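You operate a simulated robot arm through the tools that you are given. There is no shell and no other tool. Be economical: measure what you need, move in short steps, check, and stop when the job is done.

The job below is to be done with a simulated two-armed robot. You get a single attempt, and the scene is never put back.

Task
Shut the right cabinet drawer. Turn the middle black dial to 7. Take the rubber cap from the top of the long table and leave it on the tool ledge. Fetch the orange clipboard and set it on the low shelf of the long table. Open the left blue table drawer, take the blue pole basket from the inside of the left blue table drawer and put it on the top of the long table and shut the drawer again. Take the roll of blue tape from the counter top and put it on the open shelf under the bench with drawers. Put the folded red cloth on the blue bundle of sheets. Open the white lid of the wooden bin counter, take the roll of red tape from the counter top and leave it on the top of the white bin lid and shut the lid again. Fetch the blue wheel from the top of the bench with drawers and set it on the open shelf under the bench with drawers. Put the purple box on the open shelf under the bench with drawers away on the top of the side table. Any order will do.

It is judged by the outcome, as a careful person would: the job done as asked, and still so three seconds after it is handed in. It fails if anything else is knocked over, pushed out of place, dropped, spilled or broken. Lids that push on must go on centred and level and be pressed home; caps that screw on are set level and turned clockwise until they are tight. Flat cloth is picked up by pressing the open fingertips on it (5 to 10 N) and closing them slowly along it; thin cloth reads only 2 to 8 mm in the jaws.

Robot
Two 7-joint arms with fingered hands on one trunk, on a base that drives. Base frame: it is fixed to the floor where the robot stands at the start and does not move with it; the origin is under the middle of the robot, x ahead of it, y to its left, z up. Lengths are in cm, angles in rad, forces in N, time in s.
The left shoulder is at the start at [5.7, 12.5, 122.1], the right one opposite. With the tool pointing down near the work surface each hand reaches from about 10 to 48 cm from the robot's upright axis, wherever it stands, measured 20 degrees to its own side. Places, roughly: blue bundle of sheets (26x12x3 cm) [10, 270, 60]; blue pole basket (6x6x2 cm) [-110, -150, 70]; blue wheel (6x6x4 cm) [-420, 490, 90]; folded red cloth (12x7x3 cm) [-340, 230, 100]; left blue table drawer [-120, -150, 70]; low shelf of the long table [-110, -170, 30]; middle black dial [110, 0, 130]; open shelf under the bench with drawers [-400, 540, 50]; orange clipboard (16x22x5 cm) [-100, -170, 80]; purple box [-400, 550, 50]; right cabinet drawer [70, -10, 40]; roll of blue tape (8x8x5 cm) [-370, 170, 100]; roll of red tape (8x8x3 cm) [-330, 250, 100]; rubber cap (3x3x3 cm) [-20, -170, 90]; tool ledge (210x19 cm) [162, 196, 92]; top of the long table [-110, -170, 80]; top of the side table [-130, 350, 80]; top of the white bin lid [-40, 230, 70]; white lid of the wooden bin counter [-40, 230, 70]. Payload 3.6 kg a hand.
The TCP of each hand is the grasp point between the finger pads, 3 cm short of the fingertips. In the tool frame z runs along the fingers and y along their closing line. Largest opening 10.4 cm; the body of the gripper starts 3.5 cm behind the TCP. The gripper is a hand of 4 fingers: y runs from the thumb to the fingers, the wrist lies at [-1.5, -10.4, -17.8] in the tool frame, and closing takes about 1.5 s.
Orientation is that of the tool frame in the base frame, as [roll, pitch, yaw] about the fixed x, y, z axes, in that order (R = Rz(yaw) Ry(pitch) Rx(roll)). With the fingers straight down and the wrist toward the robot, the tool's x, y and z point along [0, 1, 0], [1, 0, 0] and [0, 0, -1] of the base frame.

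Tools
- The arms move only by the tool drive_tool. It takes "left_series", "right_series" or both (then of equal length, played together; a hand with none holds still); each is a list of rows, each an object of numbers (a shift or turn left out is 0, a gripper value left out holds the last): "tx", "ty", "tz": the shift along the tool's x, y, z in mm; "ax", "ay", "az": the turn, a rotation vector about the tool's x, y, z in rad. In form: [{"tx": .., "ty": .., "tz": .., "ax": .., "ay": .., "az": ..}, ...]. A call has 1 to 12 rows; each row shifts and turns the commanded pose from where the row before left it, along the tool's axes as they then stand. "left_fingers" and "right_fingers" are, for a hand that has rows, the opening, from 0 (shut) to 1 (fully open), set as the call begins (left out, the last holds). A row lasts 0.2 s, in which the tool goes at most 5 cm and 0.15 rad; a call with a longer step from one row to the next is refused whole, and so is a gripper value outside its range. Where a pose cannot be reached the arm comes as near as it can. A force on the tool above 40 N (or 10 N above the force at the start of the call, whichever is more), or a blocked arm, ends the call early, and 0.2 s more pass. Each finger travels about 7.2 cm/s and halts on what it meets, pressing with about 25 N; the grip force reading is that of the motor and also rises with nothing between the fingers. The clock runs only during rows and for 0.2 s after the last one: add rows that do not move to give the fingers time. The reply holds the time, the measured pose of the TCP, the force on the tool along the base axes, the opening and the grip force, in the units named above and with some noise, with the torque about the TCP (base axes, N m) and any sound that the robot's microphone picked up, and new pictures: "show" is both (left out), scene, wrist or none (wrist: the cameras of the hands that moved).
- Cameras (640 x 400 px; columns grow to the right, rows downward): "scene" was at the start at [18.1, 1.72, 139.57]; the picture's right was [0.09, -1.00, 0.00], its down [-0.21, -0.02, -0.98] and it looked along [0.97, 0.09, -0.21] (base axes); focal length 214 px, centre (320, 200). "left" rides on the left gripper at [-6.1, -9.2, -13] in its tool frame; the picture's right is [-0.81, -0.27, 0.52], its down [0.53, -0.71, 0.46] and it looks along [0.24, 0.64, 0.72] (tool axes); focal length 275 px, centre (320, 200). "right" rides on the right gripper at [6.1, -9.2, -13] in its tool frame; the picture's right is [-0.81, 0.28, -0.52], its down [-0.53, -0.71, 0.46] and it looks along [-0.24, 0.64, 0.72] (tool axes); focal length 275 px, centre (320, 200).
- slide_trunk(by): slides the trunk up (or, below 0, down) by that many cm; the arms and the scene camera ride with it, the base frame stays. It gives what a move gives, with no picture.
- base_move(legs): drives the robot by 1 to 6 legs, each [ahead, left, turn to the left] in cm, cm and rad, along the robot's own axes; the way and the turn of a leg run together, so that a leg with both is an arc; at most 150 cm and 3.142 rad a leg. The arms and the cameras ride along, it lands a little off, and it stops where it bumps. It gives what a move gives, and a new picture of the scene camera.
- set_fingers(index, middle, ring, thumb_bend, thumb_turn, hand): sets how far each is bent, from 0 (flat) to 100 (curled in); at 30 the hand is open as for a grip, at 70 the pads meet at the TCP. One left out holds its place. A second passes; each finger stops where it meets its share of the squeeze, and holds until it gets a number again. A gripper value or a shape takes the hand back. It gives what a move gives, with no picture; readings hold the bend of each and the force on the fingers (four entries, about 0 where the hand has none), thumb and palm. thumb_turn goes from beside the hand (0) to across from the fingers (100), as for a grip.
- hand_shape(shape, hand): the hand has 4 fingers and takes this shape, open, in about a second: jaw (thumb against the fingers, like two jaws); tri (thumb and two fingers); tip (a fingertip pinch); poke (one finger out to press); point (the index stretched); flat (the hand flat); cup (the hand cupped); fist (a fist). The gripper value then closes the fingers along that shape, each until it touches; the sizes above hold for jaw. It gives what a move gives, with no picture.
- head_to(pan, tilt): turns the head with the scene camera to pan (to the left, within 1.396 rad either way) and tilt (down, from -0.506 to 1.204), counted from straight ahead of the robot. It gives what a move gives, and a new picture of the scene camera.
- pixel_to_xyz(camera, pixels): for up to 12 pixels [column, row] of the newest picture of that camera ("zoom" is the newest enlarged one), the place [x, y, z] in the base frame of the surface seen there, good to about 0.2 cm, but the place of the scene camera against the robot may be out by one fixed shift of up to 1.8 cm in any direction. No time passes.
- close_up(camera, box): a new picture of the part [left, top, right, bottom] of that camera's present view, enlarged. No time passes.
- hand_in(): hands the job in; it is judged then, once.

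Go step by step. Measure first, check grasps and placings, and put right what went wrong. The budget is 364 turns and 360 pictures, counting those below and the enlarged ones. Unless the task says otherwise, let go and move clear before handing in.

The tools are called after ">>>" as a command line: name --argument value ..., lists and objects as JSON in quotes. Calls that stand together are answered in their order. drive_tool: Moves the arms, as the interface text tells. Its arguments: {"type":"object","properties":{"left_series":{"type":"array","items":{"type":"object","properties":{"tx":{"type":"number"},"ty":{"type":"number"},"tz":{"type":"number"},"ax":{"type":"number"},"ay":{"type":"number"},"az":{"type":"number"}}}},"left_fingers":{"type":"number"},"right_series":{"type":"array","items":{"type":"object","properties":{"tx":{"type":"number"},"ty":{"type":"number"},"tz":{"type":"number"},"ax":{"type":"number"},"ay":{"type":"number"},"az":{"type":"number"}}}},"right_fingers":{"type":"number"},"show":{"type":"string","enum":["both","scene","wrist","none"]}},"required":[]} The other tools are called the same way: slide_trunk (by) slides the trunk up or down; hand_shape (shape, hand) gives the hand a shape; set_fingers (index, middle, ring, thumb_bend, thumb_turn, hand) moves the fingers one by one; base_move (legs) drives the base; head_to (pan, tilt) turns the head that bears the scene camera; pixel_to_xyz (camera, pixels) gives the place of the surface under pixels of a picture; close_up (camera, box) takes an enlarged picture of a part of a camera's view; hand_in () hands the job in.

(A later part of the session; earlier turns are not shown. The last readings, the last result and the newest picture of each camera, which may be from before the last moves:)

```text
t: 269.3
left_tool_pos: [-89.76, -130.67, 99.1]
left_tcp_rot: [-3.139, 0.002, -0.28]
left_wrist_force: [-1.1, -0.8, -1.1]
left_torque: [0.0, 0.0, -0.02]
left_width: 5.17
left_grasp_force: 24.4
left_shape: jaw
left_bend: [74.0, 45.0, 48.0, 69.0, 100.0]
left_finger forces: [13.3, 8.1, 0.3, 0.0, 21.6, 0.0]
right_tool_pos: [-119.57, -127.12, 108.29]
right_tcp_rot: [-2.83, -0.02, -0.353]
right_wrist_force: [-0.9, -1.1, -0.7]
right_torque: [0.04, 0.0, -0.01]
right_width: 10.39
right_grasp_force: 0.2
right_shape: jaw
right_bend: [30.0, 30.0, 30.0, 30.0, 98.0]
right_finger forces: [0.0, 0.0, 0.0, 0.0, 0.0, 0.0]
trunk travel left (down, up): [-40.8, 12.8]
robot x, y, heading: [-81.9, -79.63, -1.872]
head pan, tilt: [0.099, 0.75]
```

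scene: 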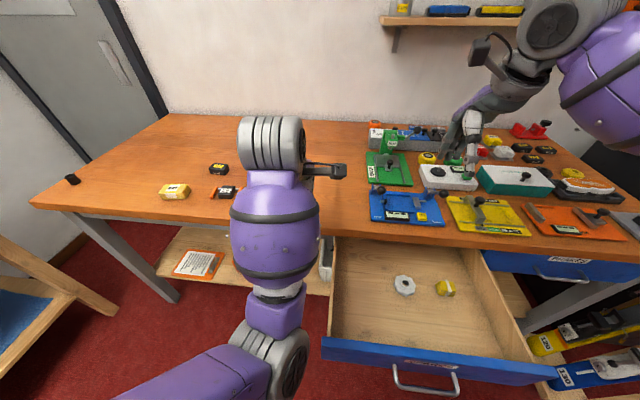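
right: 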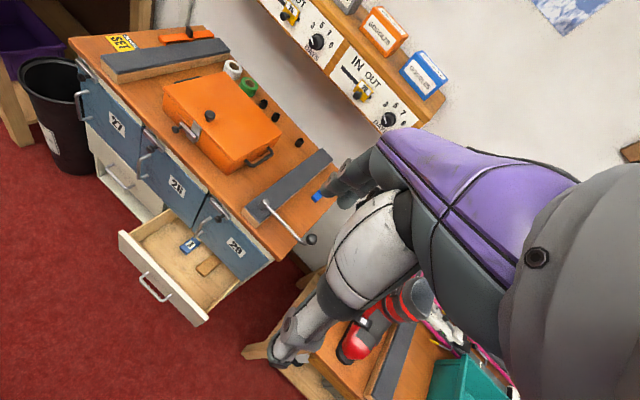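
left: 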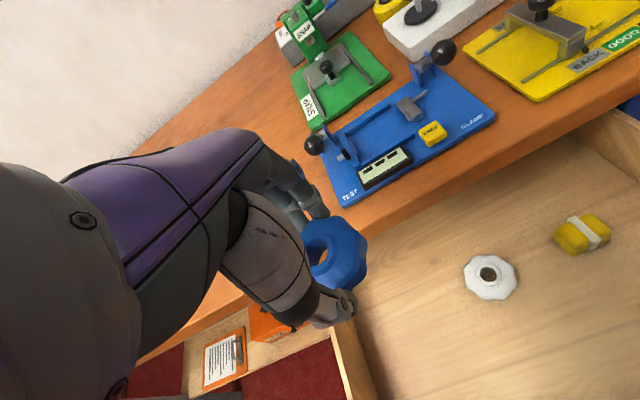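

Over the free table area at t≈47. Extend 10.5 cm forward and lower to just above the table.

>>> drive_tool --left_series '[{"ty": 35}, {"ty": 35}, {"ty": 35}, {"tz": 35}, {"tz": 35}, {"tz": 30}, {}]' --show "both"

```text
t: 270.9
left_tool_pos: [-92.76, -140.86, 89.16]
left_tcp_rot: [3.14, -0.002, -0.28]
left_wrist_force: [0.0, 0.3, 0.0]
left_torque: [-0.03, 0.01, 0.02]
left_width: 5.18
left_grasp_force: 25.2
left_shape: jaw
left_bend: [74.0, 45.0, 48.0, 69.0, 100.0]
left_finger forces: [13.3, 8.1, 0.3, 0.1, 21.5, 0.1]
right_tool_pos: [-119.7, -126.9, 108.42]
right_tcp_rot: [-2.832, -0.023, -0.355]
right_wrist_force: [0.3, 0.6, 1.1]
right_torque: [0.02, -0.02, 0.02]
right_width: 10.36
right_grasp_force: 0.1
right_shape: jaw
right_bend: [30.0, 30.0, 30.0, 30.0, 98.0]
right_finger forces: [0.0, 0.0, 0.0, 0.1, 0.0, 0.0]
trunk travel left (down, up): [-40.8, 12.8]
robot x, y, heading: [-81.99, -79.36, -1.87]
head pan, tilt: [0.099, 0.75]
```

scene: 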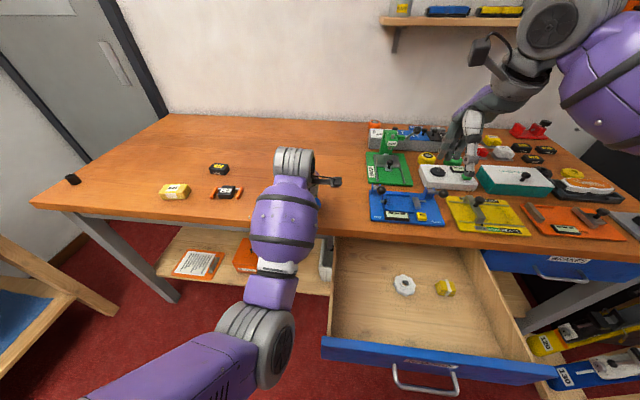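
left: 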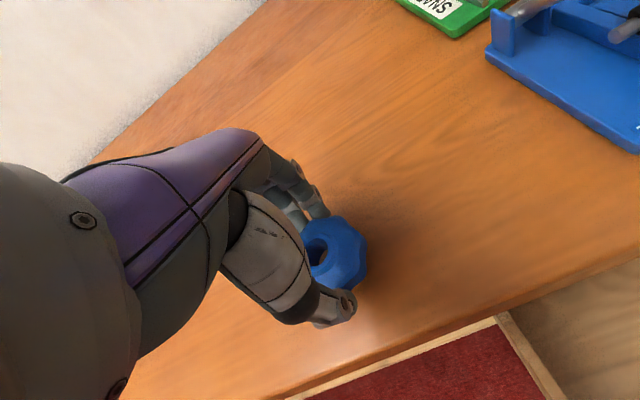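

Good spot on the bare tabletop. Lower 1.5 cm, then release and rise.

>>> drive_tool --left_series '[{"tz": 8}, {"tz": 6}, {}]' --show "none"

>>> drive_tool --left_series '[{}, {}, {}, {}, {}, {}, {"tz": -30}, {"tz": -40}, {"tz": -40}, {}]' --left_fingers 1 --show "wrist"

```text
t: 271.7
left_tool_pos: [-92.81, -140.71, 87.65]
left_tcp_rot: [-3.142, -0.001, -0.279]
left_wrist_force: [-0.7, 0.1, -0.1]
left_torque: [-0.01, 0.01, 0.01]
left_width: 5.17
left_grasp_force: 25.3
left_shape: jaw
left_bend: [74.0, 45.0, 48.0, 69.0, 100.0]
left_finger forces: [13.2, 8.1, 0.4, 0.0, 21.5, 0.0]
right_tool_pos: [-119.53, -127.02, 108.24]
right_tcp_rot: [-2.833, -0.022, -0.355]
right_wrist_force: [0.4, -0.3, 0.6]
right_torque: [-0.05, 0.01, -0.03]
right_width: 10.37
right_grasp_force: 0.0
right_shape: jaw
right_bend: [30.0, 30.0, 30.0, 30.0, 98.0]
right_finger forces: [0.0, 0.0, 0.0, 0.0, 0.0, 0.0]
trunk travel left (down, up): [-40.8, 12.8]
robot x, y, heading: [-81.92, -79.69, -1.875]
head pan, tilt: [0.099, 0.75]
```

```text
t: 273.9
left_tool_pos: [-92.74, -140.68, 98.85]
left_tcp_rot: [3.141, 0.001, -0.279]
left_wrist_force: [0.9, 0.2, 0.3]
left_torque: [-0.02, 0.01, -0.02]
left_width: 10.38
left_grasp_force: 0.0
left_shape: jaw
left_bend: [30.0, 30.0, 30.0, 30.0, 98.0]
left_finger forces: [0.0, 0.0, 0.0, 0.1, 0.0, 0.0]
right_tool_pos: [-119.55, -126.95, 108.34]
right_tcp_rot: [-2.832, -0.022, -0.354]
right_wrist_force: [0.7, -0.4, -0.2]
right_torque: [0.01, 0.0, 0.02]
right_width: 10.4
right_grasp_force: 0.0
right_shape: jaw
right_bend: [30.0, 30.0, 30.0, 30.0, 98.0]
right_finger forces: [0.0, 0.1, 0.1, 0.0, 0.0, 0.1]
trunk travel left (down, up): [-40.8, 12.8]
robot x, y, heading: [-82.09, -79.83, -1.872]
head pan, tilt: [0.099, 0.75]
```

left: 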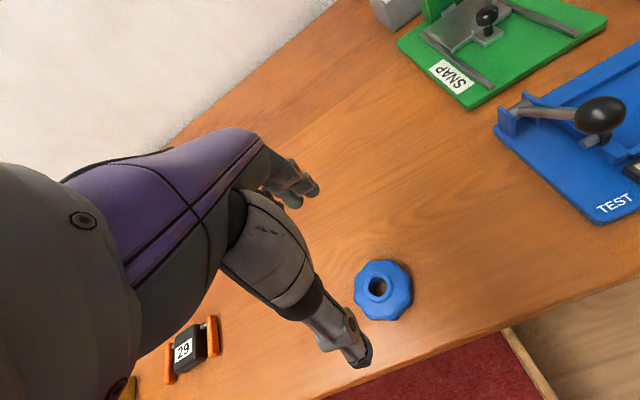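

The basket sits well on the table. Back off, turn the hand to a forward fist, and lower it to handle height to push the drawer shut.

>>> base_move --legs '[[-48, 0, 0]]'

>>> drive_tool --left_series '[{"ty": -30, "ax": -0.14}, {"ty": -30, "ax": -0.14}, {"ax": -0.14}, {"ax": -0.14}, {"ax": -0.14}, {"ax": -0.14}, {"ax": -0.14}, {"ax": -0.14}, {"ax": -0.14}, {"ax": -0.14}, {"ax": -0.14}, {}]' --left_fingers 0 --show "none"

>>> slide_trunk --by -10

```text
t: 276.7
left_tool_pos: [-78.71, -95.31, 98.91]
left_tcp_rot: [3.141, 0.0, -0.283]
left_wrist_force: [1.0, -0.2, -1.1]
left_torque: [-0.03, 0.03, 0.0]
left_width: 10.36
left_grasp_force: 0.2
left_shape: jaw
left_bend: [30.0, 30.0, 30.0, 30.0, 98.0]
left_finger forces: [0.0, 0.0, 0.0, 0.0, 0.0, 0.1]
right_tool_pos: [-105.76, -81.41, 108.43]
right_tcp_rot: [-2.833, -0.022, -0.358]
right_wrist_force: [0.2, 0.4, 0.3]
right_torque: [0.01, 0.0, -0.02]
right_width: 10.4
right_grasp_force: 0.1
right_shape: jaw
right_bend: [30.0, 30.0, 30.0, 30.0, 98.0]
right_finger forces: [0.0, 0.0, 0.0, 0.0, 0.0, 0.1]
trunk travel left (down, up): [-40.8, 12.8]
robot x, y, heading: [-67.73, -34.18, -1.877]
head pan, tilt: [0.099, 0.75]
```

scene: 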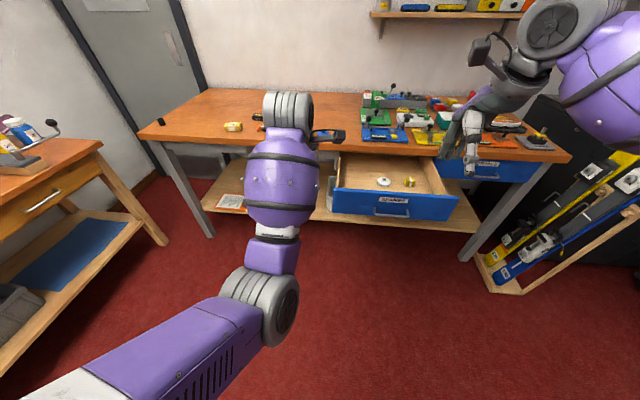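

```text
t: 279.3
left_tool_pos: [-75.7, -89.96, 97.4]
left_tcp_rot: [1.601, -0.089, -0.288]
left_wrist_force: [-0.4, -0.3, 0.1]
left_torque: [-0.03, 0.03, -0.02]
left_width: 0.0
left_grasp_force: 24.8
left_shape: jaw
left_bend: [70.0, 70.0, 70.0, 47.0, 100.0]
left_finger forces: [0.0, 0.0, 0.0, 0.0, 0.0, 0.0]
right_tool_pos: [-105.69, -81.53, 108.34]
right_tcp_rot: [-2.831, -0.022, -0.355]
right_wrist_force: [0.0, -0.9, -0.6]
right_torque: [0.01, 0.01, 0.01]
right_width: 10.38
right_grasp_force: 0.0
right_shape: jaw
right_bend: [30.0, 30.0, 30.0, 30.0, 98.0]
right_finger forces: [0.0, 0.0, 0.0, 0.1, 0.0, 0.0]
trunk travel left (down, up): [-40.8, 12.8]
robot x, y, heading: [-68.06, -34.54, -1.873]
head pan, tilt: [0.099, 0.75]
```

```text
t: 280.6
left_tool_pos: [-77.09, -89.62, 88.47]
left_tcp_rot: [1.602, 0.003, -0.282]
left_wrist_force: [-0.2, -0.1, -0.6]
left_torque: [0.0, -0.02, 0.0]
left_width: 0.0
left_grasp_force: 25.0
left_shape: jaw
left_bend: [70.0, 70.0, 70.0, 47.0, 100.0]
left_finger forces: [0.0, 0.0, 0.0, 0.0, 0.0, 0.0]
right_tool_pos: [-105.68, -81.51, 98.53]
right_tcp_rot: [-2.834, -0.021, -0.36]
right_wrist_force: [-0.4, 0.1, -0.2]
right_torque: [0.02, 0.02, 0.04]
right_width: 10.38
right_grasp_force: 0.0
right_shape: jaw
right_bend: [30.0, 30.0, 30.0, 30.0, 98.0]
right_finger forces: [0.1, 0.0, 0.0, 0.0, 0.1, 0.0]
trunk travel left (down, up): [-30.8, 22.8]
robot x, y, heading: [-67.74, -34.23, -1.875]
head pan, tilt: [0.099, 0.75]
```

>>> drive_tool --left_series '[{"ty": -30}, {"ty": -30}, {"ty": -30}, {"ty": -30}, {"ty": -30}, {"ty": -5}, {}]' --show "none"

>>> base_move --legs '[[0, -27.5, 0]]'

>>> drive_tool --left_series '[{}]' --show "wrist"

```text
t: 282.2
left_tool_pos: [-76.95, -89.17, 72.89]
left_tcp_rot: [1.602, 0.001, -0.281]
left_wrist_force: [-1.5, 0.4, 0.1]
left_torque: [0.01, 0.0, -0.02]
left_width: 0.01
left_grasp_force: 25.2
left_shape: jaw
left_bend: [70.0, 70.0, 70.0, 47.0, 100.0]
left_finger forces: [0.1, 0.0, 0.0, 0.0, 0.0, 0.0]
right_tool_pos: [-105.7, -81.52, 98.37]
right_tcp_rot: [-2.832, -0.023, -0.358]
right_wrist_force: [-0.6, 0.1, 0.1]
right_torque: [-0.01, 0.0, -0.01]
right_width: 10.38
right_grasp_force: 0.2
right_shape: jaw
right_bend: [30.0, 30.0, 30.0, 30.0, 98.0]
right_finger forces: [0.0, 0.0, 0.0, 0.0, 0.1, 0.0]
trunk travel left (down, up): [-30.8, 22.8]
robot x, y, heading: [-68.06, -34.29, -1.871]
head pan, tilt: [0.099, 0.75]
```

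```text
t: 285.2
left_tool_pos: [-103.28, -80.94, 72.84]
left_tcp_rot: [1.603, 0.0, -0.285]
left_wrist_force: [-0.5, -0.5, 0.2]
left_torque: [-0.02, 0.02, 0.01]
left_width: 0.01
left_grasp_force: 25.2
left_shape: jaw
left_bend: [70.0, 70.0, 70.0, 47.0, 100.0]
left_finger forces: [0.0, 0.1, 0.0, 0.0, 0.0, 0.0]
right_tool_pos: [-131.99, -73.21, 98.33]
right_tcp_rot: [-2.833, -0.022, -0.361]
right_wrist_force: [-0.8, 0.0, 0.2]
right_torque: [0.02, -0.01, -0.02]
right_width: 10.4
right_grasp_force: 0.1
right_shape: jaw
right_bend: [30.0, 30.0, 30.0, 30.0, 98.0]
right_finger forces: [0.0, 0.1, 0.1, 0.1, 0.0, 0.0]
trunk travel left (down, up): [-30.8, 22.8]
robot x, y, heading: [-93.7, -25.93, -1.881]
head pan, tilt: [0.099, 0.75]
```

scene: 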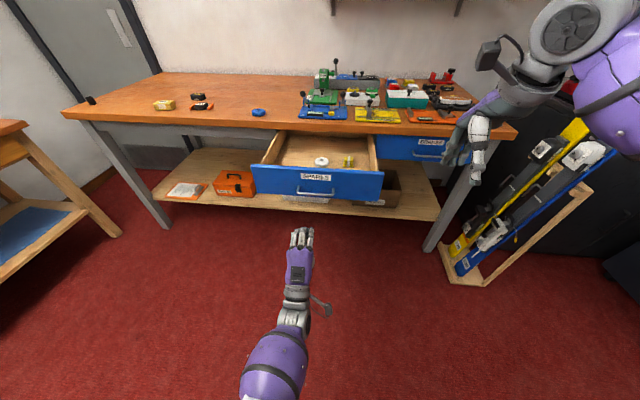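

```text
t: 285.6
left_tool_pos: [-103.33, -80.83, 72.79]
left_tcp_rot: [1.601, 0.001, -0.286]
left_wrist_force: [-0.4, -0.1, -0.4]
left_torque: [0.0, -0.02, 0.01]
left_width: 0.0
left_grasp_force: 25.1
left_shape: jaw
left_bend: [70.0, 70.0, 70.0, 47.0, 100.0]
left_finger forces: [0.0, 0.1, 0.0, 0.1, 0.0, 0.0]
right_tool_pos: [-131.89, -73.21, 98.36]
right_tcp_rot: [-2.832, -0.023, -0.363]
right_wrist_force: [1.2, 0.0, 0.5]
right_torque: [-0.01, 0.01, 0.0]
right_width: 10.41
right_grasp_force: 0.0
right_shape: jaw
right_bend: [30.0, 30.0, 30.0, 30.0, 98.0]
right_finger forces: [0.0, 0.1, 0.1, 0.0, 0.0, 0.1]
trunk travel left (down, up): [-30.8, 22.8]
robot x, y, heading: [-93.74, -26.29, -1.879]
head pan, tilt: [0.099, 0.75]
```

left: 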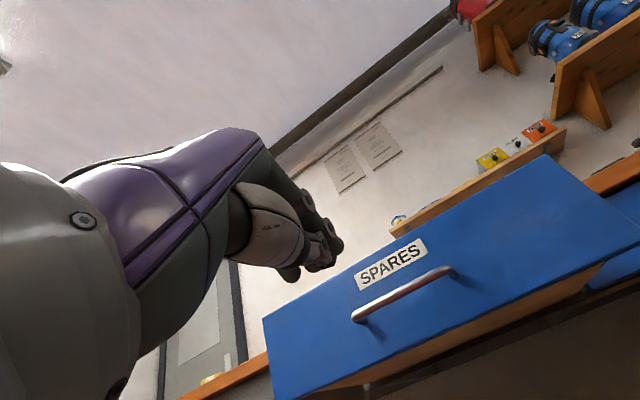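

Aligned with the handle. Drive 36 cm forward, pushing the drawer in.

>>> base_move --legs '[[36, 0, 0]]'

>>> drive_tool --left_series '[{}]' --show "wrist"

```text
t: 288.0
left_tool_pos: [-113.76, -115.06, 72.84]
left_tcp_rot: [1.603, 0.0, -0.28]
left_wrist_force: [-0.7, -0.5, 0.2]
left_torque: [0.02, -0.02, -0.03]
left_width: 0.0
left_grasp_force: 24.7
left_shape: jaw
left_bend: [70.0, 70.0, 70.0, 47.0, 100.0]
left_finger forces: [0.0, 0.1, 0.0, 0.0, 0.0, 0.0]
right_tool_pos: [-142.44, -107.56, 98.23]
right_tcp_rot: [-2.834, -0.022, -0.356]
right_wrist_force: [-0.2, 0.0, -0.2]
right_torque: [0.0, -0.02, 0.01]
right_width: 10.41
right_grasp_force: 0.1
right_shape: jaw
right_bend: [30.0, 30.0, 30.0, 30.0, 98.0]
right_finger forces: [0.1, 0.1, 0.0, 0.0, 0.0, 0.0]
trunk travel left (down, up): [-30.8, 22.8]
robot x, y, heading: [-104.58, -60.38, -1.871]
head pan, tilt: [0.099, 0.75]
```

scene: 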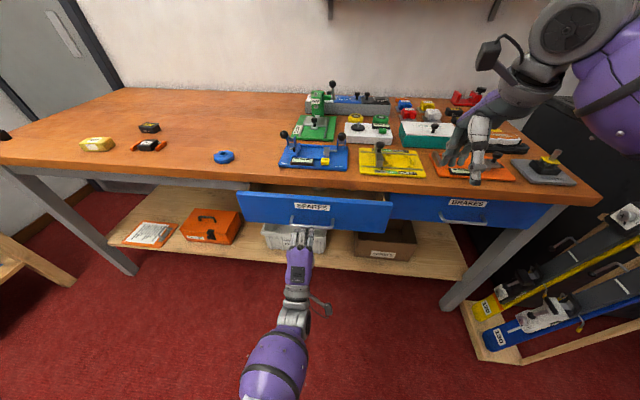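

```text
t: 288.4
left_tool_pos: [-113.67, -115.02, 72.83]
left_tcp_rot: [1.602, 0.001, -0.28]
left_wrist_force: [-0.2, -0.1, -0.2]
left_torque: [0.02, -0.02, 0.03]
left_width: 0.0
left_grasp_force: 25.2
left_shape: jaw
left_bend: [70.0, 70.0, 70.0, 47.0, 100.0]
left_finger forces: [0.0, 0.1, 0.0, 0.0, 0.0, 0.0]
right_tool_pos: [-142.47, -107.5, 98.32]
right_tcp_rot: [-2.833, -0.021, -0.356]
right_wrist_force: [0.1, 0.1, -0.3]
right_torque: [0.01, -0.04, -0.02]
right_width: 10.39
right_grasp_force: 0.0
right_shape: jaw
right_bend: [30.0, 30.0, 30.0, 30.0, 98.0]
right_finger forces: [0.0, 0.0, 0.0, 0.0, 0.0, 0.1]
trunk travel left (down, up): [-30.8, 22.8]
robot x, y, heading: [-105.06, -60.47, -1.874]
head pan, tilt: [0.099, 0.75]
```

left: 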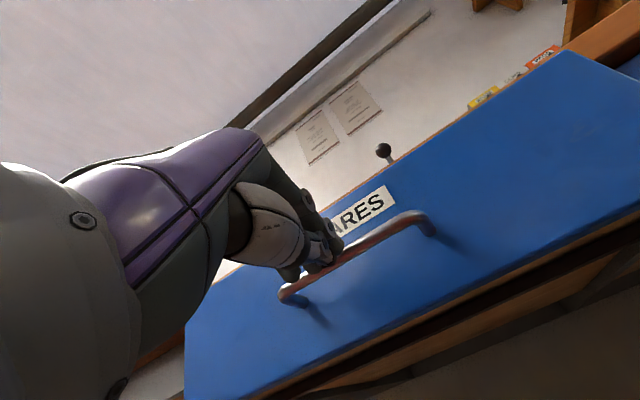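

The fist is pushing on the bar. Another 8 cm.

>>> base_move --legs '[[7.5, 0, 0]]'

>>> drive_tool --left_series '[{"tz": 10}, {"tz": 10}, {"tz": 5}, {}]' --show "both"

```text
t: 289.5
left_tool_pos: [-115.81, -121.73, 72.91]
left_tcp_rot: [1.591, 0.002, -0.281]
left_wrist_force: [0.2, 0.7, 0.0]
left_torque: [0.01, 0.0, 0.0]
left_width: 0.02
left_grasp_force: 24.8
left_shape: jaw
left_bend: [70.0, 70.0, 70.0, 47.0, 100.0]
left_finger forces: [0.0, 0.0, 0.1, 0.0, 0.0, 0.0]
right_tool_pos: [-144.53, -114.31, 98.35]
right_tcp_rot: [-2.832, -0.021, -0.355]
right_wrist_force: [-1.0, -0.3, 0.6]
right_torque: [0.01, -0.02, -0.01]
right_width: 10.41
right_grasp_force: 0.1
right_shape: jaw
right_bend: [30.0, 30.0, 30.0, 30.0, 98.0]
right_finger forces: [0.0, 0.0, 0.0, 0.1, 0.0, 0.1]
trunk travel left (down, up): [-30.8, 22.8]
robot x, y, heading: [-106.67, -67.17, -1.874]
head pan, tilt: [0.099, 0.75]
stopped in leg 1: the force on the tool passed its limit at 69 N (the readings are from after the stop); the commanded pose is now the measured one
```

scene: 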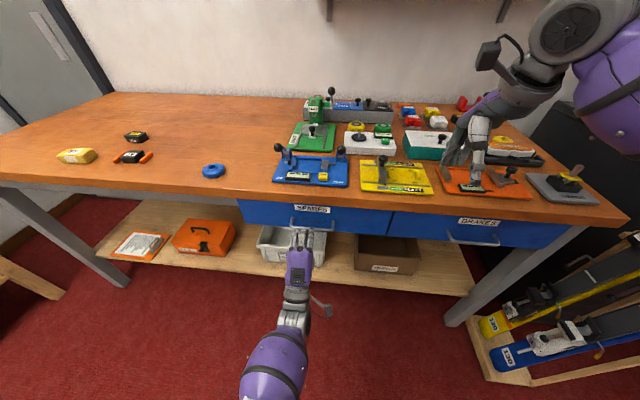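

```text
t: 289.9
left_tool_pos: [-115.86, -121.87, 72.74]
left_tcp_rot: [1.585, 0.004, -0.281]
left_wrist_force: [8.2, 21.9, 5.7]
left_torque: [-0.15, 0.07, 0.06]
left_width: 0.0
left_grasp_force: 24.6
left_shape: jaw
left_bend: [70.0, 70.0, 70.0, 48.0, 100.0]
left_finger forces: [0.0, 0.1, 0.1, 0.0, 0.1, 0.1]
right_tool_pos: [-144.49, -114.25, 98.35]
right_tcp_rot: [-2.833, -0.021, -0.355]
right_wrist_force: [0.1, -0.3, 0.0]
right_torque: [0.0, 0.02, 0.01]
right_width: 10.4
right_grasp_force: 0.1
right_shape: jaw
right_bend: [30.0, 30.0, 30.0, 30.0, 98.0]
right_finger forces: [0.0, 0.0, 0.0, 0.1, 0.0, 0.0]
trunk travel left (down, up): [-30.8, 22.8]
robot x, y, heading: [-106.62, -66.77, -1.872]
head pan, tilt: [0.099, 0.75]
stopped in row 1 (left hand): the force on the tool passed its limit at 49 N (the readings are from after the stop); the commanded pose is now the measured one
```

scene: 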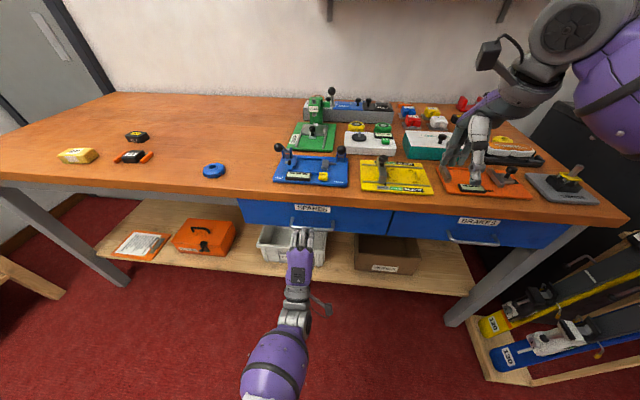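
left: 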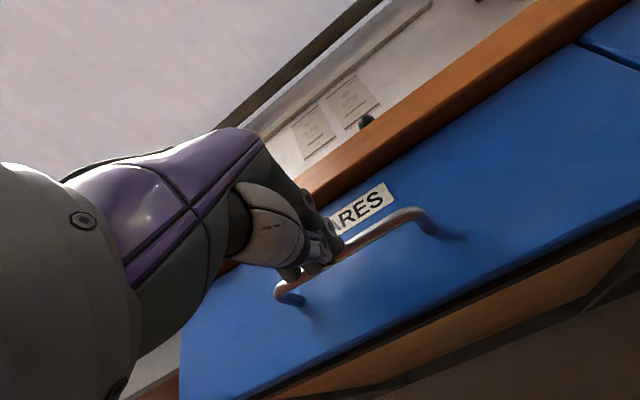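

It met firm resistance at the closed position. Compare both drawer faces.

>>> pixel_to_xyz --camera "scene" --pixels '[[345, 218], [375, 220], [410, 222], [440, 226], [260, 215], [213, 170], [140, 242]]'

>>> close_up --camera "scene" --box '[220, 170, 560, 260]'

```text
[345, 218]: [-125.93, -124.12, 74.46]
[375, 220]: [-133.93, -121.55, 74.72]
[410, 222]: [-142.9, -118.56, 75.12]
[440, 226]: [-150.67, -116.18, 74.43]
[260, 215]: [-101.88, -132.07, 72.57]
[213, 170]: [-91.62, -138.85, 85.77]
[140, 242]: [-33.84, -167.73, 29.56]
```

```text
1.88 times, centred on (390, 215) of scene
```

zoom: 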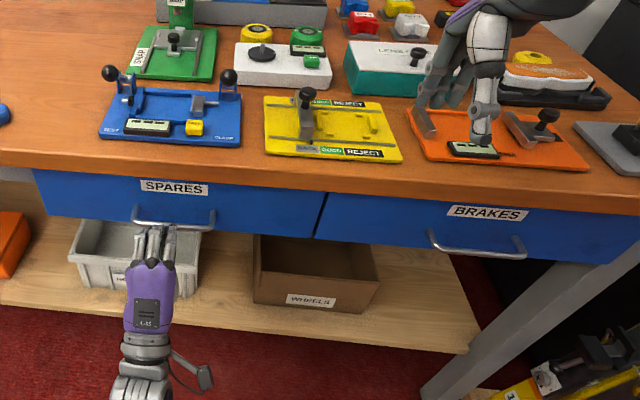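

SPARES is flush with BRAKES (n≈155.5 both). Drawer done. Back off, slide left to the cap end, and turn the left hand down.

>>> base_move --legs '[[-25, 0, 0], [0, 101, 0]]'

>>> slide_trunk --by 12

>>> drive_tool --left_series '[{"ty": 40, "ax": 0.1}, {"ty": 40, "ax": 0.14}, {"ax": 0.14, "ty": 30}, {"ax": 0.14}, {"ax": 0.14}, {"ax": 0.14}, {"ax": 0.14}, {"ax": 0.14}, {"ax": 0.14}, {"ax": 0.14}, {"ax": 0.14}, {"ax": 0.05}]' --left_fingers 1 --show "scene"

```text
t: 300.4
left_tool_pos: [-12.57, -128.24, 72.6]
left_tcp_rot: [1.592, 0.003, -0.283]
left_wrist_force: [0.6, 0.2, 0.0]
left_torque: [0.03, 0.0, 0.0]
left_width: 0.0
left_grasp_force: 25.1
left_shape: jaw
left_bend: [70.0, 70.0, 70.0, 48.0, 100.0]
left_finger forces: [0.1, 0.1, 0.0, 0.0, 0.1, 0.0]
right_tool_pos: [-41.05, -120.57, 98.33]
right_tcp_rot: [-2.833, -0.022, -0.357]
right_wrist_force: [-0.1, 0.5, -0.2]
right_torque: [-0.04, -0.01, 0.03]
right_width: 10.39
right_grasp_force: 0.1
right_shape: jaw
right_bend: [30.0, 30.0, 30.0, 30.0, 98.0]
right_finger forces: [0.1, 0.1, 0.0, 0.1, 0.0, 0.0]
trunk travel left (down, up): [-30.8, 22.8]
robot x, y, heading: [-3.37, -73.32, -1.869]
head pan, tilt: [0.099, 0.75]
```

scene: 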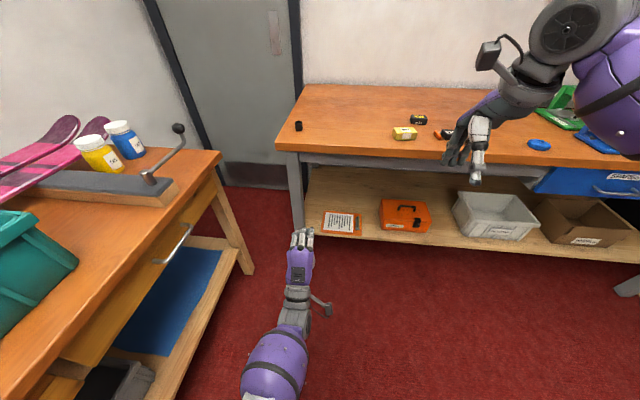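

```text
t: 301.9
left_tool_pos: [-12.43, -128.36, 84.61]
left_tcp_rot: [1.591, 0.003, -0.285]
left_wrist_force: [0.3, -0.4, -0.6]
left_torque: [-0.01, 0.04, -0.03]
left_width: 0.0
left_grasp_force: 25.1
left_shape: jaw
left_bend: [70.0, 70.0, 70.0, 48.0, 100.0]
left_finger forces: [0.0, 0.1, 0.0, 0.1, 0.0, 0.1]
right_tool_pos: [-41.01, -120.58, 110.21]
right_tcp_rot: [-2.831, -0.022, -0.359]
right_wrist_force: [-0.7, 0.2, 0.0]
right_torque: [-0.01, -0.01, 0.0]
right_width: 10.36
right_grasp_force: 0.0
right_shape: jaw
right_bend: [30.0, 30.0, 30.0, 30.0, 98.0]
right_finger forces: [0.0, 0.0, 0.1, 0.0, 0.0, 0.0]
trunk travel left (down, up): [-42.8, 10.8]
robot x, y, heading: [-2.88, -73.04, -1.878]
head pan, tilt: [0.099, 0.75]
```

```text
t: 304.6
left_tool_pos: [-12.83, -129.53, 95.56]
left_tcp_rot: [-3.14, 0.004, -0.282]
left_wrist_force: [-1.0, -0.9, -0.3]
left_torque: [0.0, -0.01, 0.02]
left_width: 10.41
left_grasp_force: 0.1
left_shape: jaw
left_bend: [30.0, 30.0, 30.0, 30.0, 98.0]
left_finger forces: [0.1, 0.0, 0.0, 0.0, 0.0, 0.0]
right_tool_pos: [-41.11, -120.65, 110.4]
right_tcp_rot: [-2.834, -0.021, -0.357]
right_wrist_force: [-0.5, 0.6, -0.1]
right_torque: [-0.01, -0.01, 0.0]
right_width: 10.4
right_grasp_force: 0.1
right_shape: jaw
right_bend: [30.0, 30.0, 30.0, 30.0, 98.0]
right_finger forces: [0.0, 0.1, 0.1, 0.0, 0.1, 0.0]
trunk travel left (down, up): [-42.8, 10.8]
robot x, y, heading: [-3.18, -73.11, -1.871]
head pan, tilt: [0.099, 0.75]
```

scene: 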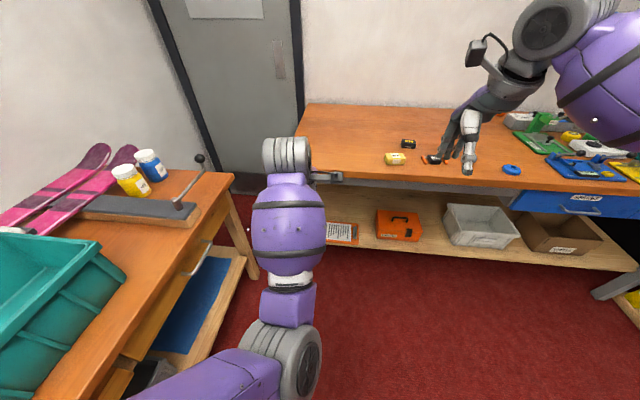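

Now approach the cap: drive forward 32 and a bit left, then view with the wrist camera.

>>> base_move --legs '[[31, 3, 0]]'

>>> drive_tool --left_series '[{"tx": 25}, {"tx": 25}, {}]' --show "wrist"

```text
t: 306.6
left_tool_pos: [-19.01, -160.22, 95.49]
left_tcp_rot: [3.141, 0.004, -0.281]
left_wrist_force: [0.1, 0.0, 0.8]
left_torque: [-0.01, 0.02, 0.01]
left_width: 10.39
left_grasp_force: 0.0
left_shape: jaw
left_bend: [30.0, 30.0, 30.0, 30.0, 98.0]
left_finger forces: [0.0, 0.0, 0.1, 0.0, 0.0, 0.0]
right_tool_pos: [-47.33, -151.24, 110.32]
right_tcp_rot: [-2.832, -0.021, -0.357]
right_wrist_force: [-0.7, -1.1, -0.6]
right_torque: [0.0, 0.0, 0.0]
right_width: 10.36
right_grasp_force: 0.1
right_shape: jaw
right_bend: [30.0, 30.0, 30.0, 30.0, 98.0]
right_finger forces: [0.1, 0.0, 0.1, 0.1, 0.0, 0.1]
trunk travel left (down, up): [-42.8, 10.8]
robot x, y, heading: [-9.52, -104.19, -1.869]
head pan, tilt: [0.099, 0.75]
```

scene: 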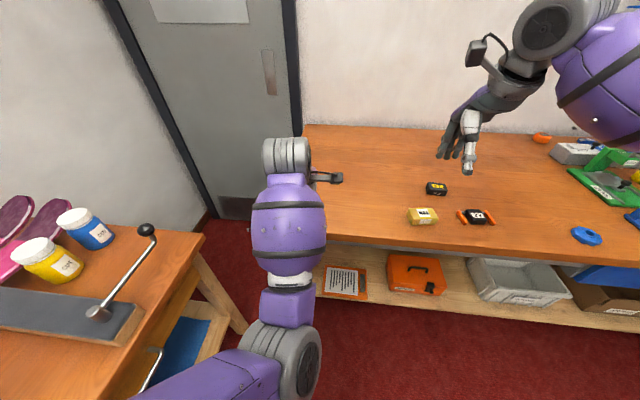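

```text
t: 307.4
left_tool_pos: [-14.17, -161.35, 95.59]
left_tcp_rot: [3.141, 0.003, -0.281]
left_wrist_force: [1.0, 0.3, -0.7]
left_torque: [0.0, 0.01, 0.0]
left_width: 10.41
left_grasp_force: 0.1
left_shape: jaw
left_bend: [30.0, 30.0, 30.0, 30.0, 98.0]
left_finger forces: [0.1, 0.0, 0.0, 0.0, 0.0, 0.1]
right_tool_pos: [-47.32, -151.14, 110.4]
right_tcp_rot: [-2.833, -0.02, -0.356]
right_wrist_force: [-0.8, -0.4, 0.9]
right_torque: [0.02, 0.0, 0.02]
right_width: 10.41
right_grasp_force: 0.0
right_shape: jaw
right_bend: [30.0, 30.0, 30.0, 30.0, 98.0]
right_finger forces: [0.0, 0.0, 0.0, 0.1, 0.0, 0.0]
trunk travel left (down, up): [-42.8, 10.8]
robot x, y, heading: [-9.79, -103.84, -1.872]
head pan, tilt: [0.099, 0.75]
```

left: 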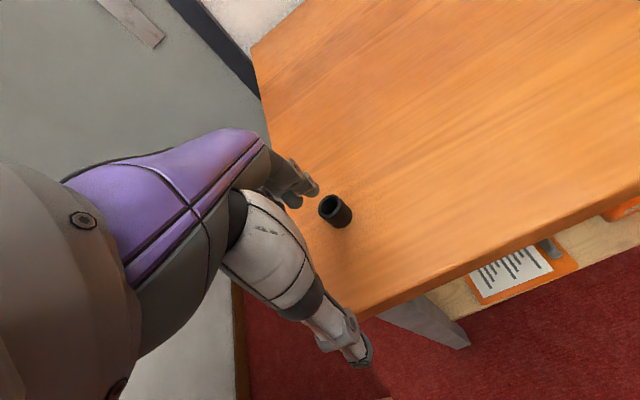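

>>> pixel_to_xyz --camera "left" --pixels '[[330, 203], [342, 198], [322, 210], [345, 218], [338, 226], [360, 235]]'

```text
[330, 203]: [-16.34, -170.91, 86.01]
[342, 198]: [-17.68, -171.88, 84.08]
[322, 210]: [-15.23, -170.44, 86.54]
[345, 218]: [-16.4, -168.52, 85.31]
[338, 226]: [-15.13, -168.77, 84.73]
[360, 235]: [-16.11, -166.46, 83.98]
```

Cap at (−16.1,−170), top z≈86.7. Drive 5 cm more, reach 3.8 cm, and descend.

>>> base_move --legs '[[5, 0.5, 0]]'

>>> drive_tool --left_series '[{"ty": 38}, {"tz": 25}, {}]' --show "wrist"

```text
t: 308.4
left_tool_pos: [-15.2, -166.52, 95.46]
left_tcp_rot: [-3.14, 0.003, -0.281]
left_wrist_force: [0.3, -0.2, -0.9]
left_torque: [0.02, -0.02, -0.03]
left_width: 10.39
left_grasp_force: 0.2
left_shape: jaw
left_bend: [30.0, 30.0, 30.0, 30.0, 98.0]
left_finger forces: [0.0, 0.1, 0.1, 0.0, 0.1, 0.0]
right_tool_pos: [-48.41, -156.18, 110.36]
right_tcp_rot: [-2.831, -0.021, -0.356]
right_wrist_force: [-0.2, -0.1, -0.1]
right_torque: [0.02, -0.01, 0.0]
right_width: 10.38
right_grasp_force: 0.0
right_shape: jaw
right_bend: [30.0, 30.0, 30.0, 30.0, 98.0]
right_finger forces: [0.0, 0.1, 0.1, 0.1, 0.0, 0.1]
trunk travel left (down, up): [-42.8, 10.8]
robot x, y, heading: [-10.24, -108.88, -1.873]
head pan, tilt: [0.099, 0.75]
```

scene: 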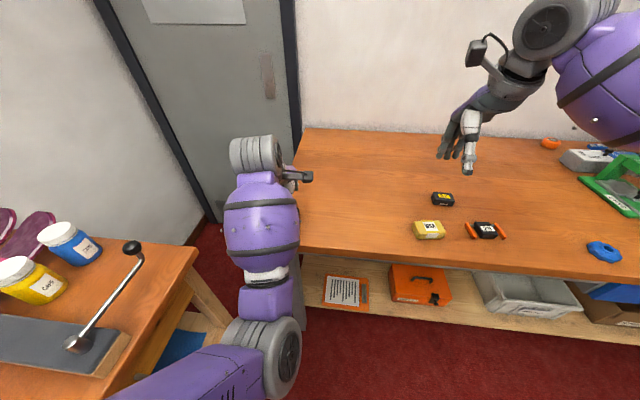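

```text
t: 309.2
left_tool_pos: [-16.25, -170.03, 92.93]
left_tcp_rot: [-3.14, 0.003, -0.282]
left_wrist_force: [0.1, -0.2, 0.3]
left_torque: [-0.03, 0.01, 0.01]
left_width: 10.38
left_grasp_force: 0.3
left_shape: jaw
left_bend: [30.0, 30.0, 30.0, 30.0, 98.0]
left_finger forces: [0.0, 0.0, 0.0, 0.1, 0.0, 0.0]
right_tool_pos: [-48.4, -156.15, 110.41]
right_tcp_rot: [-2.832, -0.022, -0.355]
right_wrist_force: [-0.6, 0.4, 0.3]
right_torque: [0.02, 0.03, -0.01]
right_width: 10.39
right_grasp_force: 0.0
right_shape: jaw
right_bend: [30.0, 30.0, 30.0, 30.0, 98.0]
right_finger forces: [0.1, 0.0, 0.1, 0.0, 0.0, 0.0]
trunk travel left (down, up): [-42.8, 10.8]
robot x, y, heading: [-10.63, -108.74, -1.872]
head pan, tilt: [0.099, 0.75]
```

left: 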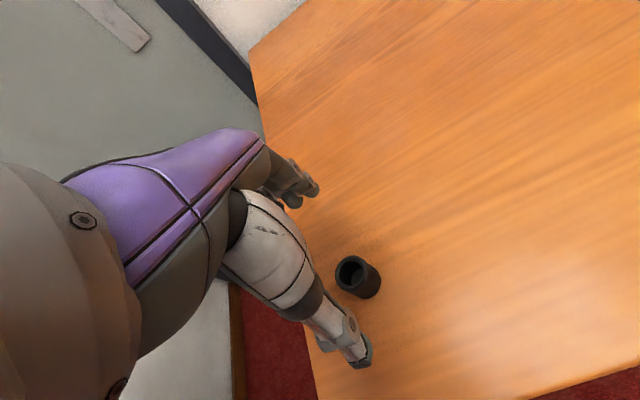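

>>> pixel_to_xyz --camera "left" --pixels '[[340, 272], [358, 260], [375, 280], [362, 292], [352, 275], [385, 300]]'

```text
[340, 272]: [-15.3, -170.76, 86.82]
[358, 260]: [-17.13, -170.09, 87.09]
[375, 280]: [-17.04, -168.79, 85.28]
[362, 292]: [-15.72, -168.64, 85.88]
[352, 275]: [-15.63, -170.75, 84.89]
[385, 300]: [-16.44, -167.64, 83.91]
```

>>> drive_tool --left_series '[{"tz": 25, "ty": -2}, {"tz": 20}, {"tz": 10}, {}]' --show "none"

>>> drive_tool --left_series '[{}, {}, {}, {}, {}, {}, {}]' --left_fingers 0 --show "wrist"

```text
t: 310.2
left_tool_pos: [-16.24, -169.79, 87.46]
left_tcp_rot: [-3.14, 0.003, -0.282]
left_wrist_force: [0.7, 0.3, 0.0]
left_torque: [0.0, -0.03, 0.01]
left_width: 10.39
left_grasp_force: 0.0
left_shape: jaw
left_bend: [30.0, 30.0, 30.0, 30.0, 98.0]
left_finger forces: [0.1, 0.0, 0.0, 0.0, 0.0, 0.0]
right_tool_pos: [-48.41, -155.99, 110.36]
right_tcp_rot: [-2.834, -0.023, -0.355]
right_wrist_force: [-0.4, -0.3, 0.1]
right_torque: [-0.02, 0.01, 0.03]
right_width: 10.39
right_grasp_force: 0.0
right_shape: jaw
right_bend: [30.0, 30.0, 30.0, 30.0, 98.0]
right_finger forces: [0.0, 0.1, 0.1, 0.1, 0.0, 0.1]
trunk travel left (down, up): [-42.8, 10.8]
robot x, y, heading: [-10.49, -108.64, -1.869]
head pan, tilt: [0.099, 0.75]
```

```text
t: 311.8
left_tool_pos: [-16.09, -169.79, 87.55]
left_tcp_rot: [-3.141, 0.004, -0.28]
left_wrist_force: [0.8, 0.3, -1.3]
left_torque: [0.02, 0.0, -0.02]
left_width: 2.06
left_grasp_force: 25.2
left_shape: jaw
left_bend: [73.0, 60.0, 65.0, 75.0, 100.0]
left_finger forces: [14.3, 6.9, 0.1, 0.1, 21.1, 0.0]
right_tool_pos: [-48.29, -156.14, 110.4]
right_tcp_rot: [-2.833, -0.022, -0.357]
right_wrist_force: [-0.3, -0.4, 0.2]
right_torque: [0.0, 0.01, -0.02]
right_width: 10.38
right_grasp_force: 0.0
right_shape: jaw
right_bend: [30.0, 30.0, 30.0, 30.0, 98.0]
right_finger forces: [0.0, 0.0, 0.0, 0.0, 0.0, 0.1]
trunk travel left (down, up): [-42.8, 10.8]
robot x, y, heading: [-10.44, -108.7, -1.87]
head pan, tilt: [0.099, 0.75]
```

left: 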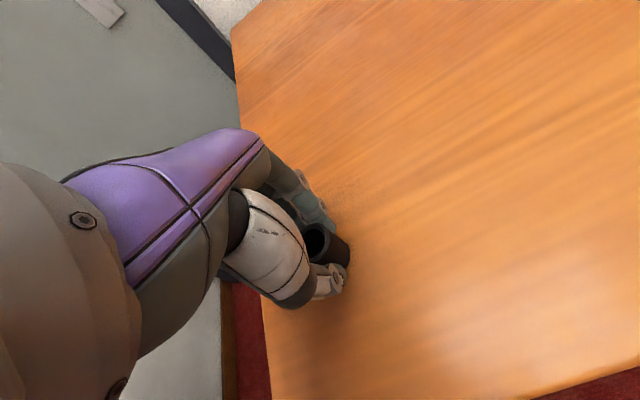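

Cap gripped (2.1 cm, 21 N). Lift, back away, and head for the tool ledge on the opposite side.

>>> drive_tool --left_series '[{"tz": -40}, {"tz": -40}, {"tz": -40}, {"tz": -40}, {"ty": -40}, {"ty": -40}, {}]' --show "none"

>>> base_move --legs '[[-90, -20, 0], [0, 0, 1.53]]'

>>> head_to --pan 0.9 --tilt 0.4

```text
t: 313.4
left_tool_pos: [-13.91, -162.14, 103.55]
left_tcp_rot: [3.141, 0.005, -0.281]
left_wrist_force: [-0.1, 0.0, 0.2]
left_torque: [0.03, 0.02, 0.0]
left_width: 2.05
left_grasp_force: 25.1
left_shape: jaw
left_bend: [73.0, 60.0, 65.0, 75.0, 100.0]
left_finger forces: [14.5, 7.0, 0.0, 0.1, 21.1, 0.0]
right_tool_pos: [-48.1, -156.04, 110.27]
right_tcp_rot: [-2.835, -0.022, -0.355]
right_wrist_force: [-0.5, -0.2, -1.7]
right_torque: [0.05, 0.0, 0.04]
right_width: 10.37
right_grasp_force: 0.0
right_shape: jaw
right_bend: [30.0, 30.0, 30.0, 30.0, 98.0]
right_finger forces: [0.0, 0.1, 0.0, 0.0, 0.1, 0.1]
trunk travel left (down, up): [-42.8, 10.8]
robot x, y, heading: [-10.86, -109.02, -1.867]
head pan, tilt: [0.099, 0.75]
```

```text
t: 321.9
left_tool_pos: [49.79, -22.23, 103.55]
left_tcp_rot: [-3.141, 0.004, 1.259]
left_wrist_force: [-0.7, -0.3, -0.2]
left_torque: [-0.01, 0.0, 0.01]
left_width: 2.05
left_grasp_force: 25.4
left_shape: jaw
left_bend: [73.0, 60.0, 65.0, 75.0, 100.0]
left_finger forces: [14.4, 7.1, 0.0, 0.0, 20.7, 0.0]
right_tool_pos: [42.71, -56.37, 110.37]
right_tcp_rot: [-2.832, -0.022, 1.181]
right_wrist_force: [-0.1, 0.7, 0.7]
right_torque: [0.05, 0.0, 0.0]
right_width: 10.4
right_grasp_force: 0.1
right_shape: jaw
right_bend: [30.0, 30.0, 30.0, 30.0, 98.0]
right_finger forces: [0.0, 0.0, 0.1, 0.0, 0.1, 0.0]
trunk travel left (down, up): [-42.8, 10.8]
robot x, y, heading: [-3.65, -16.73, -0.332]
head pan, tilt: [0.099, 0.75]
```

scene: 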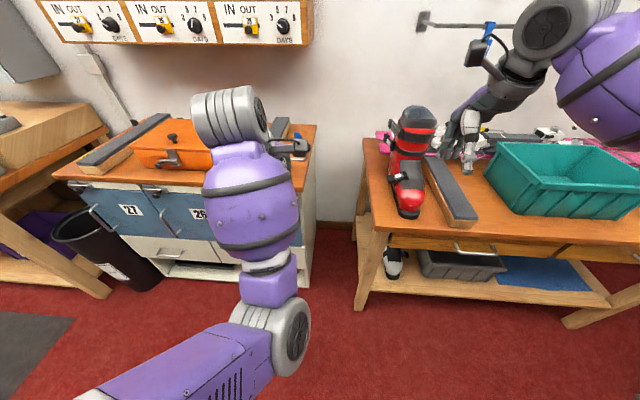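

```text
t: 323.1
left_tool_pos: [49.97, -22.17, 103.63]
left_tcp_rot: [3.141, 0.002, 1.258]
left_wrist_force: [0.4, -0.8, 0.0]
left_torque: [0.02, 0.01, -0.03]
left_width: 2.03
left_grasp_force: 24.7
left_shape: jaw
left_bend: [73.0, 60.0, 65.0, 75.0, 100.0]
left_finger forces: [14.3, 7.0, 0.0, 0.0, 20.8, 0.0]
right_tool_pos: [42.74, -56.41, 110.49]
right_tcp_rot: [-2.832, -0.022, 1.181]
right_wrist_force: [-0.4, 0.6, 0.1]
right_torque: [-0.03, 0.0, 0.03]
right_width: 10.42
right_grasp_force: 0.1
right_shape: jaw
right_bend: [30.0, 30.0, 30.0, 30.0, 98.0]
right_finger forces: [0.0, 0.0, 0.1, 0.0, 0.1, 0.0]
trunk travel left (down, up): [-42.8, 10.8]
robot x, y, heading: [-3.11, -17.02, -0.338]
head pan, tilt: [0.901, 0.4]
```

scene: 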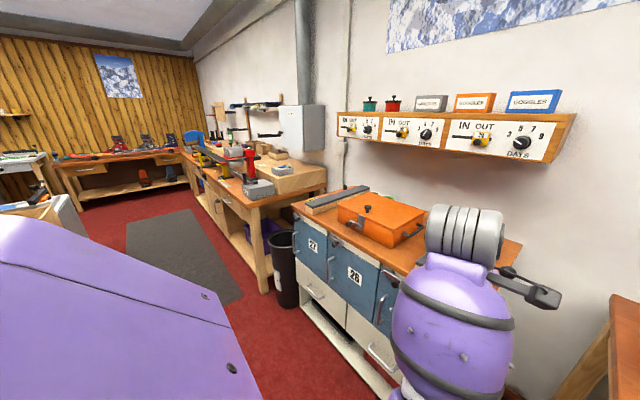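

The tool ledge is the raised wooden strip behind the long bench at (285,175). Zoom and measure.

>>> close_up --camera "scene" --box '[160, 90, 340, 220]'

>>> pixel_to_xyz --camera "scene" --pixels '[[310, 175], [270, 170], [325, 180], [280, 200], [262, 210], [325, 200], [240, 145], [255, 160], [215, 145], [250, 196]]'

```text
3.08 times, centred on (250, 155) of scene
```

zoom: 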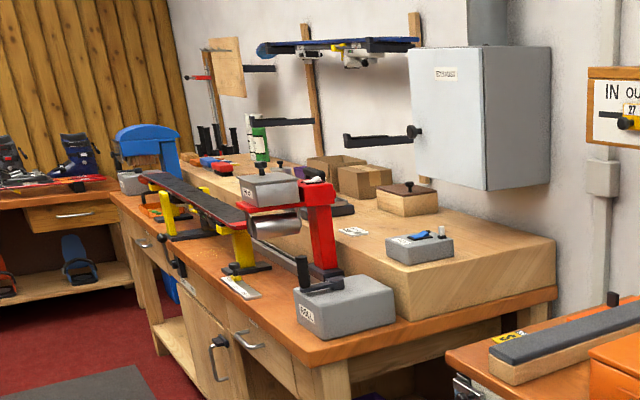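

```text
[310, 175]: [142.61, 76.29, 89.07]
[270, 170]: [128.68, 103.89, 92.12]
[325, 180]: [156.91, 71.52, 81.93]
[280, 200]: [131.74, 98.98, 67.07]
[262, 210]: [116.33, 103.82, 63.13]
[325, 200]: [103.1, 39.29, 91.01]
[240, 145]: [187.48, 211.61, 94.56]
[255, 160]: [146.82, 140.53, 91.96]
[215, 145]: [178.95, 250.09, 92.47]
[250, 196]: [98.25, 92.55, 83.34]
```

>>> pixel_to_xyz --camera "zoom" --pixels '[[500, 240], [440, 218], [385, 232], [470, 262], [410, 262], [545, 240], [350, 245], [410, 320], [420, 245], [330, 360], [556, 290], [230, 300]]'

```text
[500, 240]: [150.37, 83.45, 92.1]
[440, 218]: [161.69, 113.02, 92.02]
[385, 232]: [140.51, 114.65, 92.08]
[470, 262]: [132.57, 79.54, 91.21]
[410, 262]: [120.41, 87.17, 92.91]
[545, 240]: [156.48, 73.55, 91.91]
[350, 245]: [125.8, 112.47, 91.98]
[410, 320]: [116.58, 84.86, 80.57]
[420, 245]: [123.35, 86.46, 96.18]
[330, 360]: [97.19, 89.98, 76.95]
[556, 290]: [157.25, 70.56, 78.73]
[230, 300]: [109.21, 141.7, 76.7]
```

Ledge top is z≈92, with a free patch around (140,114) between the paper card and the grey box. I'll drive along in front of that bench, keeping clear, hand raised.

>>> drive_tool --left_series '[{"tz": -30}, {"tz": -30}, {"tz": -30}, {"tz": -30}, {}]' --show "none"

>>> base_move --legs '[[5, 80, 0], [7, 78, 0]]'

>>> head_to --pan 0.0 --tilt 0.55

```text
t: 324.3
left_tool_pos: [54.91, -23.5, 111.48]
left_tcp_rot: [3.14, 0.004, 1.257]
left_wrist_force: [-0.2, 0.4, -1.3]
left_torque: [0.05, -0.01, 0.0]
left_width: 2.05
left_grasp_force: 24.8
left_shape: jaw
left_bend: [73.0, 60.0, 65.0, 75.0, 100.0]
left_finger forces: [14.3, 6.9, 0.0, 0.0, 20.8, 0.0]
left hand out of reach, approached as far as the arm can: row 1, 2, 3, 4
right_tool_pos: [42.79, -56.28, 110.31]
right_tcp_rot: [-2.832, -0.022, 1.182]
right_wrist_force: [-0.1, -0.4, -0.2]
right_torque: [-0.01, -0.01, 0.0]
right_width: 10.42
right_grasp_force: 0.1
right_shape: jaw
right_bend: [30.0, 30.0, 30.0, 30.0, 98.0]
right_finger forces: [0.0, 0.0, 0.0, 0.0, 0.0, 0.0]
trunk travel left (down, up): [-42.8, 10.8]
robot x, y, heading: [-3.23, -17.3, -0.334]
head pan, tilt: [0.901, 0.4]
```

```text
t: 338.5
left_tool_pos: [117.43, 122.06, 111.47]
left_tcp_rot: [3.139, 0.004, 1.258]
left_wrist_force: [0.4, 0.7, -0.2]
left_torque: [0.0, 0.02, 0.01]
left_width: 2.04
left_grasp_force: 25.4
left_shape: jaw
left_bend: [73.0, 60.0, 71.0, 76.0, 100.0]
left_finger forces: [15.1, 7.7, 0.1, 0.1, 22.2, 0.0]
right_tool_pos: [105.1, 89.17, 110.29]
right_tcp_rot: [-2.83, -0.024, 1.18]
right_wrist_force: [-0.3, 0.0, 0.4]
right_torque: [0.03, 0.0, -0.01]
right_width: 10.38
right_grasp_force: 0.1
right_shape: jaw
right_bend: [30.0, 30.0, 30.0, 30.0, 98.0]
right_finger forces: [0.0, 0.1, 0.0, 0.0, 0.1, 0.0]
trunk travel left (down, up): [-42.8, 10.8]
robot x, y, heading: [59.36, 128.4, -0.333]
head pan, tilt: [0.901, 0.4]
```

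scene: 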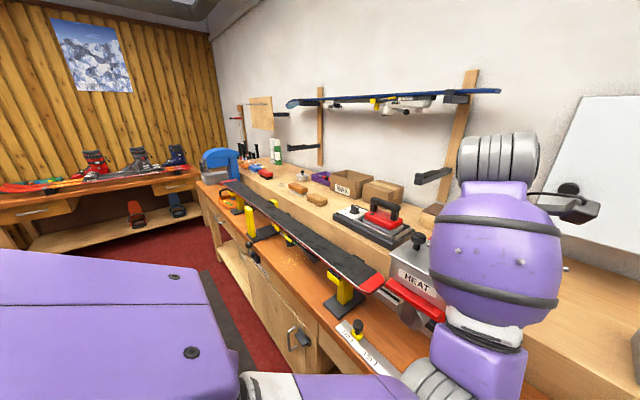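

```text
t: 339.7
left_tool_pos: [117.43, 122.17, 111.43]
left_tcp_rot: [3.14, 0.005, 1.257]
left_wrist_force: [0.0, -0.5, -0.7]
left_torque: [0.04, -0.01, -0.01]
left_width: 2.02
left_grasp_force: 25.2
left_shape: jaw
left_bend: [73.0, 60.0, 71.0, 76.0, 100.0]
left_finger forces: [15.1, 7.7, 0.0, 0.0, 22.2, 0.0]
right_tool_pos: [104.96, 89.31, 110.39]
right_tcp_rot: [-2.832, -0.022, 1.181]
right_wrist_force: [0.6, 0.0, -0.7]
right_torque: [0.0, 0.01, 0.02]
right_width: 10.4
right_grasp_force: 0.0
right_shape: jaw
right_bend: [30.0, 30.0, 30.0, 30.0, 98.0]
right_finger forces: [0.1, 0.0, 0.0, 0.0, 0.0, 0.0]
trunk travel left (down, up): [-42.8, 10.8]
robot x, y, heading: [58.96, 128.65, -0.338]
head pan, tilt: [0.0, 0.55]
```

scene: 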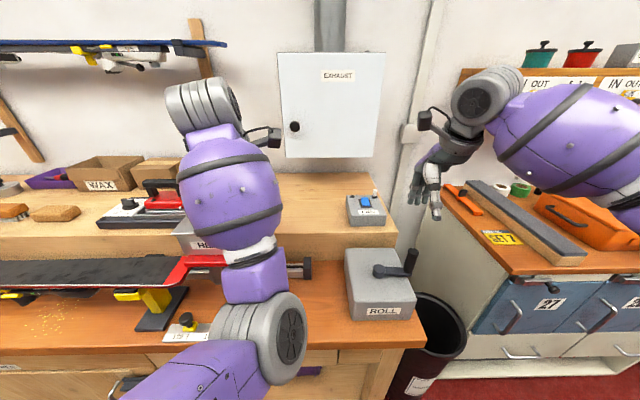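

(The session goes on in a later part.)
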